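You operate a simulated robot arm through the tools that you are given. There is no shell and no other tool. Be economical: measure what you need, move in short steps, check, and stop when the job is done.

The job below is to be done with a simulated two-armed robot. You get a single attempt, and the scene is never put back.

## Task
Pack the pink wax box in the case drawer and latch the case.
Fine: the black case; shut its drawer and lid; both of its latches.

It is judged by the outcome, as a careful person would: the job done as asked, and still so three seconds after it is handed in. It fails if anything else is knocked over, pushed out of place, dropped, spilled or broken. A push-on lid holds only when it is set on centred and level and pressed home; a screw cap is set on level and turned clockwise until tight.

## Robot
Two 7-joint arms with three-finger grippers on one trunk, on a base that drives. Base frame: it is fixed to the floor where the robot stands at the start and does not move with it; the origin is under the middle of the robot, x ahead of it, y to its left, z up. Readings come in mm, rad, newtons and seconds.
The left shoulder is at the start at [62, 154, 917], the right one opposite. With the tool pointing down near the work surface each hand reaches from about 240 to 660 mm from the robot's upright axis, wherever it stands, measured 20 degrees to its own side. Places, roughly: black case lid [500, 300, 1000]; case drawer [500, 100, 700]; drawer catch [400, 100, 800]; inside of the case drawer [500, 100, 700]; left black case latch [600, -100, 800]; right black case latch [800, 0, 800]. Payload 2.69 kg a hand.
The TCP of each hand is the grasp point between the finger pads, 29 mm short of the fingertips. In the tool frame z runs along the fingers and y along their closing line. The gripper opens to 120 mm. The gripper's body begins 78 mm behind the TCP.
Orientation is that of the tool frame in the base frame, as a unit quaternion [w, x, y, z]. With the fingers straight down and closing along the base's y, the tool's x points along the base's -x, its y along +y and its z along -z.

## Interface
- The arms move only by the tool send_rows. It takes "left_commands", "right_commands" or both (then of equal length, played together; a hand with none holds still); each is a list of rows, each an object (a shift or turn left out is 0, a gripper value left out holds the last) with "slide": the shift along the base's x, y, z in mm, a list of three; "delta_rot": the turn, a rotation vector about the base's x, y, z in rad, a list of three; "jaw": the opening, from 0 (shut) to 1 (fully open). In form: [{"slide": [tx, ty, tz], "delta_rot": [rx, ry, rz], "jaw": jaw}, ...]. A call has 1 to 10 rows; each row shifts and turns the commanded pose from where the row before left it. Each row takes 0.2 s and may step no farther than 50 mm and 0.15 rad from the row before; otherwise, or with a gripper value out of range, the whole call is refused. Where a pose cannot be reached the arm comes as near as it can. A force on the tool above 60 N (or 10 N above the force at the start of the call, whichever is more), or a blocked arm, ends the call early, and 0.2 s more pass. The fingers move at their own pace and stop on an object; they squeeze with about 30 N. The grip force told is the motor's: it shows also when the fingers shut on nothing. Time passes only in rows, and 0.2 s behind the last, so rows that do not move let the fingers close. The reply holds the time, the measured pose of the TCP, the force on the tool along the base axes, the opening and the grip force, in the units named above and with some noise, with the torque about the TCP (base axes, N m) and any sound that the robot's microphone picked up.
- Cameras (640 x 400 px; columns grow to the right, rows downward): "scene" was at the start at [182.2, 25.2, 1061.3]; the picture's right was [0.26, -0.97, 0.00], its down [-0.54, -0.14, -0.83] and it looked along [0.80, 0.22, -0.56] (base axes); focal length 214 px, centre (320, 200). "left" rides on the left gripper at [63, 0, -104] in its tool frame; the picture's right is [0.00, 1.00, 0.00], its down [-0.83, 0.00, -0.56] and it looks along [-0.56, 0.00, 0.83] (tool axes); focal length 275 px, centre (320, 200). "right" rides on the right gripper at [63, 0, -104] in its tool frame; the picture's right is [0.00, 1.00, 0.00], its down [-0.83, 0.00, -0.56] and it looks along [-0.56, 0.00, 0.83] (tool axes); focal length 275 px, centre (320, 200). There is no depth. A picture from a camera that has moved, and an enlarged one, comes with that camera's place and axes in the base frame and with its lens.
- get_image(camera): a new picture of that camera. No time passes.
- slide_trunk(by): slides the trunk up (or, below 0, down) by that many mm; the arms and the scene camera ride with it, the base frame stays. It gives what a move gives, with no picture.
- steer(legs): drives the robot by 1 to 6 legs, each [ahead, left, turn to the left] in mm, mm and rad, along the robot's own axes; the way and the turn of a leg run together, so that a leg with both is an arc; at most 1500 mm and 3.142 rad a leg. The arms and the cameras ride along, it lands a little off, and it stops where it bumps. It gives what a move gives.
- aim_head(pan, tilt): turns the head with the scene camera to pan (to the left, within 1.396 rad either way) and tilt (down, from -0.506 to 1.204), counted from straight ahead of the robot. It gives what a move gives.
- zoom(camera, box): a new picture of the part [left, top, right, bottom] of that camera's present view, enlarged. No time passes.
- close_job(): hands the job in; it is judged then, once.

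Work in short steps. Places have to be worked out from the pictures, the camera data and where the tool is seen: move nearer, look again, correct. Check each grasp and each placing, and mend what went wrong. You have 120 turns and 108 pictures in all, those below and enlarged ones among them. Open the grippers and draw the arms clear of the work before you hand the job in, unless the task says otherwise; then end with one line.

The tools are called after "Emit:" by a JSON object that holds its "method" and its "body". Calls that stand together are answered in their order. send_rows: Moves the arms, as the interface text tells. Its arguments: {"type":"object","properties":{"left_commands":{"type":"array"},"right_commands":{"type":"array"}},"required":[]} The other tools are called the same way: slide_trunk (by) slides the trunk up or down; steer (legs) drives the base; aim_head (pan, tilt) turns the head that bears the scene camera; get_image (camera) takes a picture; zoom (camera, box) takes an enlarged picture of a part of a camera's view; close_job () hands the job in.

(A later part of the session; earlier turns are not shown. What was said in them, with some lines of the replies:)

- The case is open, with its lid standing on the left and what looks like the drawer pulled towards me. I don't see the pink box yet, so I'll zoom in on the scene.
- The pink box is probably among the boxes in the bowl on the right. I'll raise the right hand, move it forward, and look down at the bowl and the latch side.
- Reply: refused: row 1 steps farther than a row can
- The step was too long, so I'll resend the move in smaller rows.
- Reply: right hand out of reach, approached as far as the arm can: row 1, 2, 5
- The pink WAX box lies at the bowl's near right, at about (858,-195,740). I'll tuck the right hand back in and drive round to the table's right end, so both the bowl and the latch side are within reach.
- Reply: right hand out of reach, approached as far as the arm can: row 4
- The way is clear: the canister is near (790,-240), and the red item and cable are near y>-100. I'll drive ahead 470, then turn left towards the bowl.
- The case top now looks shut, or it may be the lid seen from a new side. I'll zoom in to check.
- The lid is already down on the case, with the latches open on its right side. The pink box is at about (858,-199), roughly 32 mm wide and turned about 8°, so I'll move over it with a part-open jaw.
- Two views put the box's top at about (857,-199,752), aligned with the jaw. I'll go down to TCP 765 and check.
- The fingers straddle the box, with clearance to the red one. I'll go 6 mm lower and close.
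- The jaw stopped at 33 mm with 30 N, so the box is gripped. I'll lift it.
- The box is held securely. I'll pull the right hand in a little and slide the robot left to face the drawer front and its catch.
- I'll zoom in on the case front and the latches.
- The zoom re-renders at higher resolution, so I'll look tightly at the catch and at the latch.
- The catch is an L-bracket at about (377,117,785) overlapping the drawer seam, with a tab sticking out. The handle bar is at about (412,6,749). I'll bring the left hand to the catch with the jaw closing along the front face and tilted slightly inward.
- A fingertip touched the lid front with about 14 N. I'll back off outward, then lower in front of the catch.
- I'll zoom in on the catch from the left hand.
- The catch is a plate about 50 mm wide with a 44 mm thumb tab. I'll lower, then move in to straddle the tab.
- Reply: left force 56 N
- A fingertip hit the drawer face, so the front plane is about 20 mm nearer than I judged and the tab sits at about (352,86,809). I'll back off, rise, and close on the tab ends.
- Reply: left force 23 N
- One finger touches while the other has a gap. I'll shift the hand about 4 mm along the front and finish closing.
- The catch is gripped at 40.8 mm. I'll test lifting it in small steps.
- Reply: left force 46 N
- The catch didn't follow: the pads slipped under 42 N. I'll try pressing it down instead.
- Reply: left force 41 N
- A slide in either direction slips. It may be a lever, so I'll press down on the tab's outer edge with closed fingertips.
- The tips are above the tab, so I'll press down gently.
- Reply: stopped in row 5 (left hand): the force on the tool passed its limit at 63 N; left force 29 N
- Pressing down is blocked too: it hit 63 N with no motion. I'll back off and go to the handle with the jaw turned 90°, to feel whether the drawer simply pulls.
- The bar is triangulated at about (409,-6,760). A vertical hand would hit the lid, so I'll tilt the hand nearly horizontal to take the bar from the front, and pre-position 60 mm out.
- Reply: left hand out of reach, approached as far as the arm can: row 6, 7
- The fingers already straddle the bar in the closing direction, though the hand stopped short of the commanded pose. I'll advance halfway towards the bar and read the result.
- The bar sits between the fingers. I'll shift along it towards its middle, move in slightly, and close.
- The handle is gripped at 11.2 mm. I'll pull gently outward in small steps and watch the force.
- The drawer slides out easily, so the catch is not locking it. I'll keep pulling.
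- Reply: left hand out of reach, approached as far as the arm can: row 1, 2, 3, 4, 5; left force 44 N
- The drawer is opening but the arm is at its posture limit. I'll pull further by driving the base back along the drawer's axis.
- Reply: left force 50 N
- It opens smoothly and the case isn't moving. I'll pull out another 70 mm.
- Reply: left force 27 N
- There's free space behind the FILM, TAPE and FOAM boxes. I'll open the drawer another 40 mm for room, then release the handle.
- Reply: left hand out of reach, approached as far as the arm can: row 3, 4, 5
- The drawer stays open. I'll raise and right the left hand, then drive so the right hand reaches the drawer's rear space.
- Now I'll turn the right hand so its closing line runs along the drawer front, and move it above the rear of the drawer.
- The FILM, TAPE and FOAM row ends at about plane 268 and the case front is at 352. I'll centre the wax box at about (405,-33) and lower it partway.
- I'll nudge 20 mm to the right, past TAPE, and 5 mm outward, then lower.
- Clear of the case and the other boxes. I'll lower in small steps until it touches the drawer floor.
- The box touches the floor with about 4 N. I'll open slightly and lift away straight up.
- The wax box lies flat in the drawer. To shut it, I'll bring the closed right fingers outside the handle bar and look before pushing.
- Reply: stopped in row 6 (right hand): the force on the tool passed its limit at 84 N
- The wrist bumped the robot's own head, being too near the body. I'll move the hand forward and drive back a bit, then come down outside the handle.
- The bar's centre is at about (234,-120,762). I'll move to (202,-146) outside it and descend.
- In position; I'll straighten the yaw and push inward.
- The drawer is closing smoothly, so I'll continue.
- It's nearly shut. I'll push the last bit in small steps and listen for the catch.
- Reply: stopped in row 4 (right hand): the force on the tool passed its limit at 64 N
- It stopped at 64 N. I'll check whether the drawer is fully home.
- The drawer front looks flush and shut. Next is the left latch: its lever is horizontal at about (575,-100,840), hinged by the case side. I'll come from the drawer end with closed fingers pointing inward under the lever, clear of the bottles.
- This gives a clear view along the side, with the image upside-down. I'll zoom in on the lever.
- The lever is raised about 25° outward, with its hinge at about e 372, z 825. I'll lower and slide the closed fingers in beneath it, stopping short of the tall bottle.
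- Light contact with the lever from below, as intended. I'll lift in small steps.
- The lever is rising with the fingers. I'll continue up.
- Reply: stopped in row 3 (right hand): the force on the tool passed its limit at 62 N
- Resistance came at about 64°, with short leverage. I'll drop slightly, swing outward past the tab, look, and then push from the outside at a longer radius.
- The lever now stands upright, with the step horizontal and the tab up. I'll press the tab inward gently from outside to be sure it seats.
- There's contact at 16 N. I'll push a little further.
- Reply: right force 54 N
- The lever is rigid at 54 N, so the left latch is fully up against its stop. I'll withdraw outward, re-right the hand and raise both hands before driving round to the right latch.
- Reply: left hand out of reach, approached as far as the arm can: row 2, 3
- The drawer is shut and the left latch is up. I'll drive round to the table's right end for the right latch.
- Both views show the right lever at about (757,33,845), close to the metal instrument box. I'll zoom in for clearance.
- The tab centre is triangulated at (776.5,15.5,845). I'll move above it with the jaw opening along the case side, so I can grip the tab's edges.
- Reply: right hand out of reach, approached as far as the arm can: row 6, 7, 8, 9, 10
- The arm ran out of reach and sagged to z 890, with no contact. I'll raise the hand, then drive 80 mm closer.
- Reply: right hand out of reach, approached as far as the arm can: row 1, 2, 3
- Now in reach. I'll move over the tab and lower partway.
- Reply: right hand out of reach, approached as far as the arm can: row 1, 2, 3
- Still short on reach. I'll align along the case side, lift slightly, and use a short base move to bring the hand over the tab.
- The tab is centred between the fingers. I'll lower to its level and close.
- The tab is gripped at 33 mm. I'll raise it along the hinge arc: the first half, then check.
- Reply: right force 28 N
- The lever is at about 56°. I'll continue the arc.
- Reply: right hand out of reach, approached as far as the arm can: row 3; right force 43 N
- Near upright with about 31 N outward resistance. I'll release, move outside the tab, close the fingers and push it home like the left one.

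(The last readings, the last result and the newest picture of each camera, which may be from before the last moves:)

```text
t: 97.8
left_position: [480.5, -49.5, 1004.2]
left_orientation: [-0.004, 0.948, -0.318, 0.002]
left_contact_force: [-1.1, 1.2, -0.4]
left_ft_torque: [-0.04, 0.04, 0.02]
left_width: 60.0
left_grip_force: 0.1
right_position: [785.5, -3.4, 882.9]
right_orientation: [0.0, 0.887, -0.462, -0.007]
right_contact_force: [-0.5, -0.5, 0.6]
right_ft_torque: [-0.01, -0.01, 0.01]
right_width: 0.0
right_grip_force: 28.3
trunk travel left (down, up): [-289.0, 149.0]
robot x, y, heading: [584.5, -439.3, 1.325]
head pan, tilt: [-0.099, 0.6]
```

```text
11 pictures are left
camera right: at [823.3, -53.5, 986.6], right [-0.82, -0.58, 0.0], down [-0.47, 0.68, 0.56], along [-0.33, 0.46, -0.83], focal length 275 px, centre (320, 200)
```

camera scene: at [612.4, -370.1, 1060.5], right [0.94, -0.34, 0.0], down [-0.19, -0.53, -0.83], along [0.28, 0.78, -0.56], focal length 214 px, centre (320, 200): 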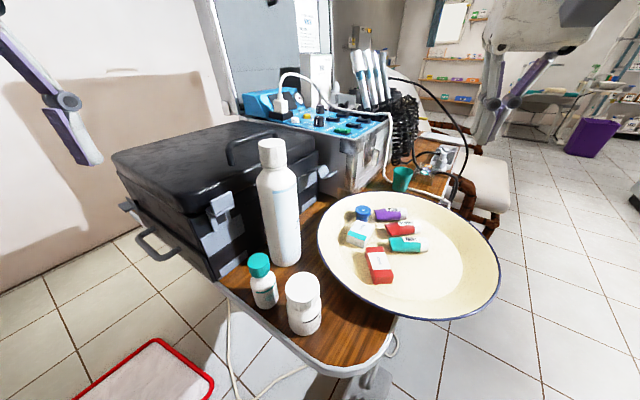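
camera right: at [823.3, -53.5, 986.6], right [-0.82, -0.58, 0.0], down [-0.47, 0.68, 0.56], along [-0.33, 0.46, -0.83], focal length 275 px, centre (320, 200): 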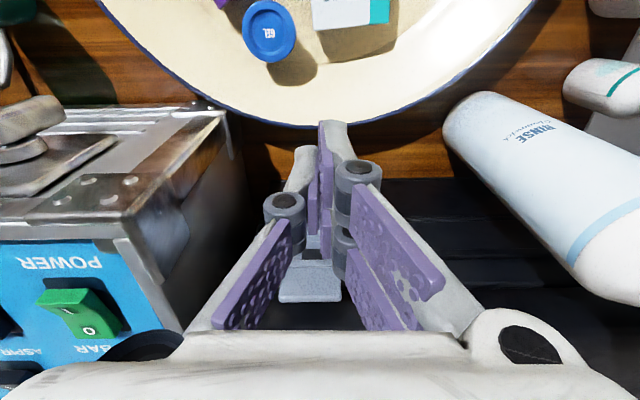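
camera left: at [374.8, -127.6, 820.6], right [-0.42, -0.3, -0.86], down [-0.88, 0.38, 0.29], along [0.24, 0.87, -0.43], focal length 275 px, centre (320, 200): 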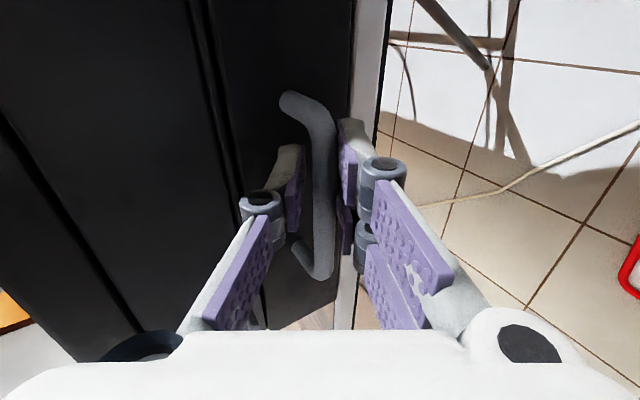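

Aligned with the lever. I'll push inward in shrinking steps.

Emit:
{"method": "send_rows", "body": {"right_commands": [{"slide": [-5.8, 8.1, 0]}, {"slide": [-5.8, 8.1, 0]}, {"slide": [-5.8, 8.1, 0]}, {"slide": [-2.9, 4, 0]}, {"slide": [-2.3, 3.3, 0]}, {"slide": [-2.3, 3.3, 0]}, {"slide": [-2.3, 3.3, 0]}]}}

```text
t: 99.4
left_position: [482.8, -54.0, 1006.5]
left_orientation: [-0.005, 0.948, -0.319, 0.001]
left_contact_force: [0.3, -0.7, -0.2]
left_ft_torque: [0.02, 0.02, -0.03]
left_width: 60.0
left_grip_force: 0.0
right_position: [761.5, 29.8, 883.2]
right_orientation: [0.002, 0.887, -0.463, -0.001]
right_contact_force: [20.9, -41.6, -3.8]
right_ft_torque: [-0.73, -0.09, 0.44]
right_width: 0.0
right_grip_force: 28.6
trunk travel left (down, up): [-289.0, 149.0]
robot x, y, heading: [588.3, -440.2, 1.327]
head pan, tilt: [-0.099, 0.6]
```

It's rigid at 46 N. I'll back off and compare both latches in the scene view.

Emit:
{"method": "send_rows", "body": {"right_commands": [{"slide": [12, -17, 0]}, {"slide": [12, -17, 10]}, {"slide": [12, -17, 30]}, {"slide": [12, -20, 35]}, {"slide": [10, -30, 0]}]}}

Emit:
{"method": "zoom", "body": {"camera": "scene", "box": [150, 100, 430, 300]}}

```text
t: 100.6
left_position: [481.0, -49.3, 1005.8]
left_orientation: [-0.004, 0.948, -0.319, 0.003]
left_contact_force: [0.6, -0.1, -0.2]
left_ft_torque: [0.04, -0.04, -0.01]
left_width: 59.9
left_grip_force: 0.0
right_position: [817.4, -65.7, 957.8]
right_orientation: [-0.001, 0.887, -0.462, -0.006]
right_contact_force: [0.1, -0.4, 0.5]
right_ft_torque: [0.03, -0.02, -0.02]
right_width: 0.0
right_grip_force: 28.7
trunk travel left (down, up): [-289.0, 149.0]
robot x, y, heading: [584.5, -435.8, 1.324]
head pan, tilt: [-0.099, 0.6]
```

```text
2.00 times, centred on (290, 200) of scene
camera zoom: at [639.9, -260.0, 1060.4], right [0.94, -0.34, 0.0], down [-0.19, -0.53, -0.83], along [0.28, 0.78, -0.56], focal length 429 px, centre (380, 200)
```

zoom: 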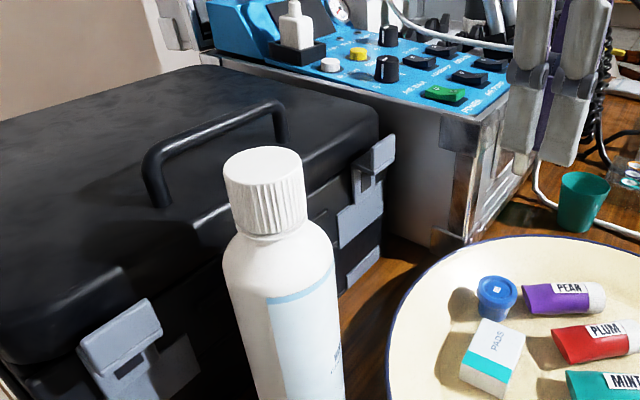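

Both levers now stand up. I'll zoom on each to compare their angles.

Emit:
{"method": "zoom", "body": {"camera": "scene", "box": [290, 150, 370, 250]}}

Emit:
{"method": "zoom", "body": {"camera": "scene", "box": [160, 230, 270, 320]}}

```text
4.00 times, centred on (330, 200) of scene
camera zoom: at [639.9, -260.0, 1060.4], right [0.94, -0.34, 0.0], down [-0.19, -0.53, -0.83], along [0.28, 0.78, -0.56], focal length 858 px, centre (280, 200)
```

zoom: 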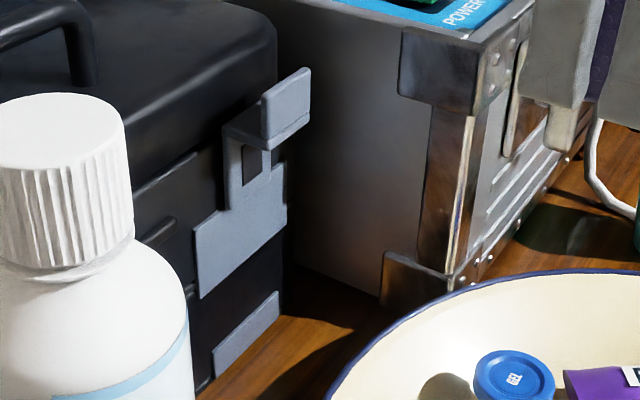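

```text
4.44 times, centred on (215, 275) of scene
camera zoom: at [639.9, -260.0, 1060.4], right [0.94, -0.34, 0.0], down [-0.19, -0.53, -0.83], along [0.28, 0.78, -0.56], focal length 953 px, centre (787, -133)
```

zoom: 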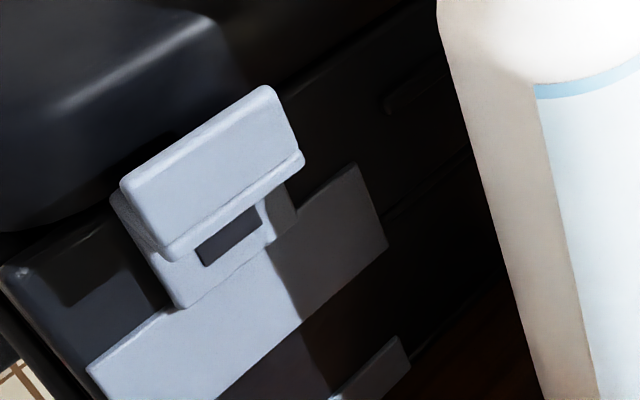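

Both latches look identical, upright against the lid. As a check that the lid is seated, I'll press its top gently with the left hand.

Emit:
{"method": "send_rows", "body": {"left_commands": [{"slide": [25, 30, 0], "jaw": 0}, {"slide": [25, 30, 0], "jaw": 0}, {"slide": [0, 0, -30]}, {"slide": [0, 0, -20]}, {"slide": [0, 0, -6]}, {"slide": [0, 0, -5]}, {"slide": [0, 0, -4]}]}}

Emit:
{"method": "get_image", "body": {"camera": "scene"}}

```text
t: 102.2
left_position: [530.2, 11.3, 939.9]
left_orientation: [-0.004, 0.948, -0.318, 0.002]
left_contact_force: [-0.3, -0.2, -0.1]
left_ft_torque: [-0.02, -0.04, -0.03]
left_width: 0.0
left_grip_force: 28.4
right_position: [816.5, -64.3, 957.9]
right_orientation: [0.001, 0.887, -0.463, -0.007]
right_contact_force: [-0.3, -0.6, -1.0]
right_ft_torque: [0.0, -0.02, 0.03]
right_width: 0.0
right_grip_force: 28.7
trunk travel left (down, up): [-289.0, 149.0]
robot x, y, heading: [588.5, -440.1, 1.33]
head pan, tilt: [-0.099, 0.6]
```

```text
7 pictures are left
camera scene: at [639.6, -259.8, 1060.4], right [0.94, -0.34, 0.0], down [-0.19, -0.53, -0.83], along [0.28, 0.78, -0.56], focal length 214 px, centre (320, 200)
```

scene: 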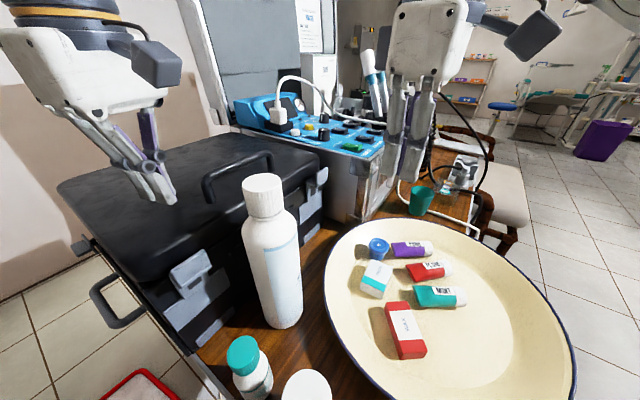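

The fingertips are just above the lid. I'll press down in small steps.

Emit:
{"method": "send_rows", "body": {"left_commands": [{"slide": [0, 0, -8]}, {"slide": [0, 0, -6]}, {"slide": [0, 0, -4]}, {"slide": [0, 0, -3]}, {"slide": [0, 0, -3]}]}}

```text
t: 103.2
left_position: [529.5, 10.7, 927.8]
left_orientation: [-0.013, 0.948, -0.317, 0.005]
left_contact_force: [-3.7, -6.6, 22.7]
left_ft_torque: [-0.24, 0.22, 0.0]
left_width: 0.0
left_grip_force: 28.5
right_position: [814.8, -66.9, 957.9]
right_orientation: [-0.001, 0.887, -0.462, -0.005]
right_contact_force: [0.5, -0.9, 0.7]
right_ft_torque: [-0.01, -0.01, -0.01]
right_width: 0.0
right_grip_force: 27.8
trunk travel left (down, up): [-289.0, 149.0]
robot x, y, heading: [587.6, -438.5, 1.331]
head pan, tilt: [-0.099, 0.6]
stopped in row 4 (left hand): the force on the tool passed its limit at 67 N (the readings are from after the stop); the commanded pose is now the measured one
```

The lid is firm under 67 N, so it's seated. I'll lift the left hand clear, drive back, and take a final look.

Emit:
{"method": "send_rows", "body": {"left_commands": [{"slide": [0, 0, 30]}, {"slide": [0, 0, 40]}, {"slide": [-30, -30, 10], "jaw": 0.5}, {"slide": [-25, -40, 0]}], "right_commands": [{"slide": [0, 0, 15], "jaw": 0.5}, {"slide": [0, -10, 10]}, {"slide": [0, -20, 0]}, {"slide": [0, -20, 0]}]}}

Emit:
{"method": "steer", "body": {"legs": [[-230, 0, 0]]}}

Emit:
{"method": "aim_head", "body": {"pan": 0.15, "tilt": 0.5}}

Emit:
{"method": "zoom", "body": {"camera": "scene", "box": [160, 90, 480, 290]}}

```text
t: 104.2
left_position: [475.7, -58.2, 1004.4]
left_orientation: [-0.012, 0.948, -0.317, 0.004]
left_contact_force: [0.1, 0.1, 0.3]
left_ft_torque: [-0.01, 0.01, -0.01]
left_width: 60.1
left_grip_force: 0.1
right_position: [816.8, -115.7, 983.0]
right_orientation: [0.0, 0.887, -0.462, -0.006]
right_contact_force: [0.2, 0.3, 0.6]
right_ft_torque: [0.0, 0.01, -0.03]
right_width: 59.7
right_grip_force: 0.1
trunk travel left (down, up): [-289.0, 149.0]
robot x, y, heading: [588.4, -440.7, 1.325]
head pan, tilt: [-0.099, 0.6]
```

```text
t: 105.9
left_position: [420.9, -278.4, 1005.0]
left_orientation: [-0.011, 0.948, -0.317, 0.004]
left_contact_force: [0.1, -0.9, -0.1]
left_ft_torque: [0.01, -0.01, -0.04]
left_width: 60.1
left_grip_force: 0.1
right_position: [761.3, -335.0, 983.9]
right_orientation: [-0.001, 0.886, -0.464, -0.006]
right_contact_force: [0.3, 0.0, 0.2]
right_ft_torque: [0.0, -0.01, 0.03]
right_width: 59.9
right_grip_force: 0.0
trunk travel left (down, up): [-289.0, 149.0]
robot x, y, heading: [530.0, -658.7, 1.328]
head pan, tilt: [-0.099, 0.6]
```

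```text
t: 106.7
left_position: [422.7, -277.6, 1004.8]
left_orientation: [-0.011, 0.948, -0.317, 0.004]
left_contact_force: [0.4, -0.1, 0.3]
left_ft_torque: [-0.03, 0.0, -0.02]
left_width: 59.7
left_grip_force: 0.0
right_position: [761.9, -335.3, 982.6]
right_orientation: [-0.001, 0.887, -0.462, -0.006]
right_contact_force: [0.1, -0.1, -0.3]
right_ft_torque: [-0.01, 0.02, -0.01]
right_width: 60.1
right_grip_force: 0.0
trunk travel left (down, up): [-289.0, 149.0]
robot x, y, heading: [530.8, -657.3, 1.326]
head pan, tilt: [0.15, 0.499]
```

```text
2.00 times, centred on (320, 190) of scene
camera zoom: at [563.9, -472.8, 1069.5], right [1.0, -0.09, 0.0], down [-0.04, -0.48, -0.88], along [0.08, 0.87, -0.48], focal length 429 px, centre (320, 220)
```

zoom: 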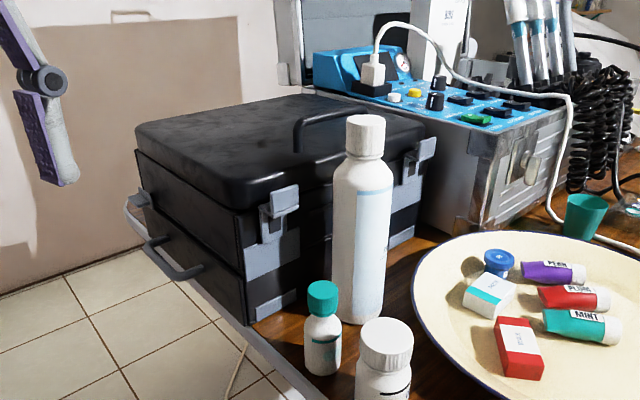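

Everything looks in order. One last zoom on the drawer seam.

Emit:
{"method": "zoom", "body": {"camera": "scene", "box": [215, 155, 315, 255]}}

```text
4.00 times, centred on (265, 205) of scene
camera zoom: at [563.9, -472.8, 1069.5], right [1.0, -0.09, 0.0], down [-0.04, -0.48, -0.88], along [0.08, 0.87, -0.48], focal length 858 px, centre (540, 180)
```

zoom: 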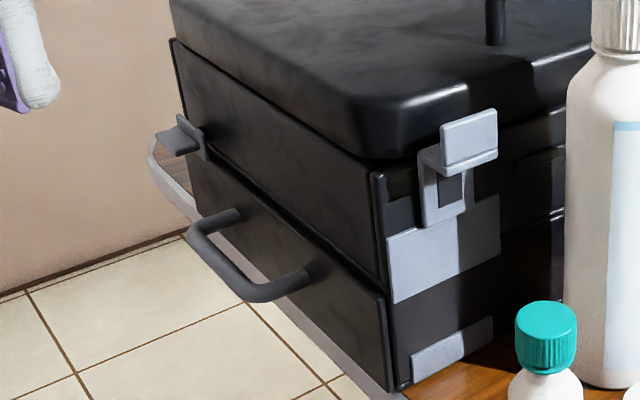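

The drawer front lines up with the upper panel, the lid is down, both latches are up, and both hands are open and clear. I'm handing the job in.

Emit:
{"method": "close_job", "body": {}}

```text
The job is handed in.
```

The pink wax box is in the case drawer, the drawer and lid are shut, and both latches are up against their stops; no click was picked up from either latch or the drawer catch.
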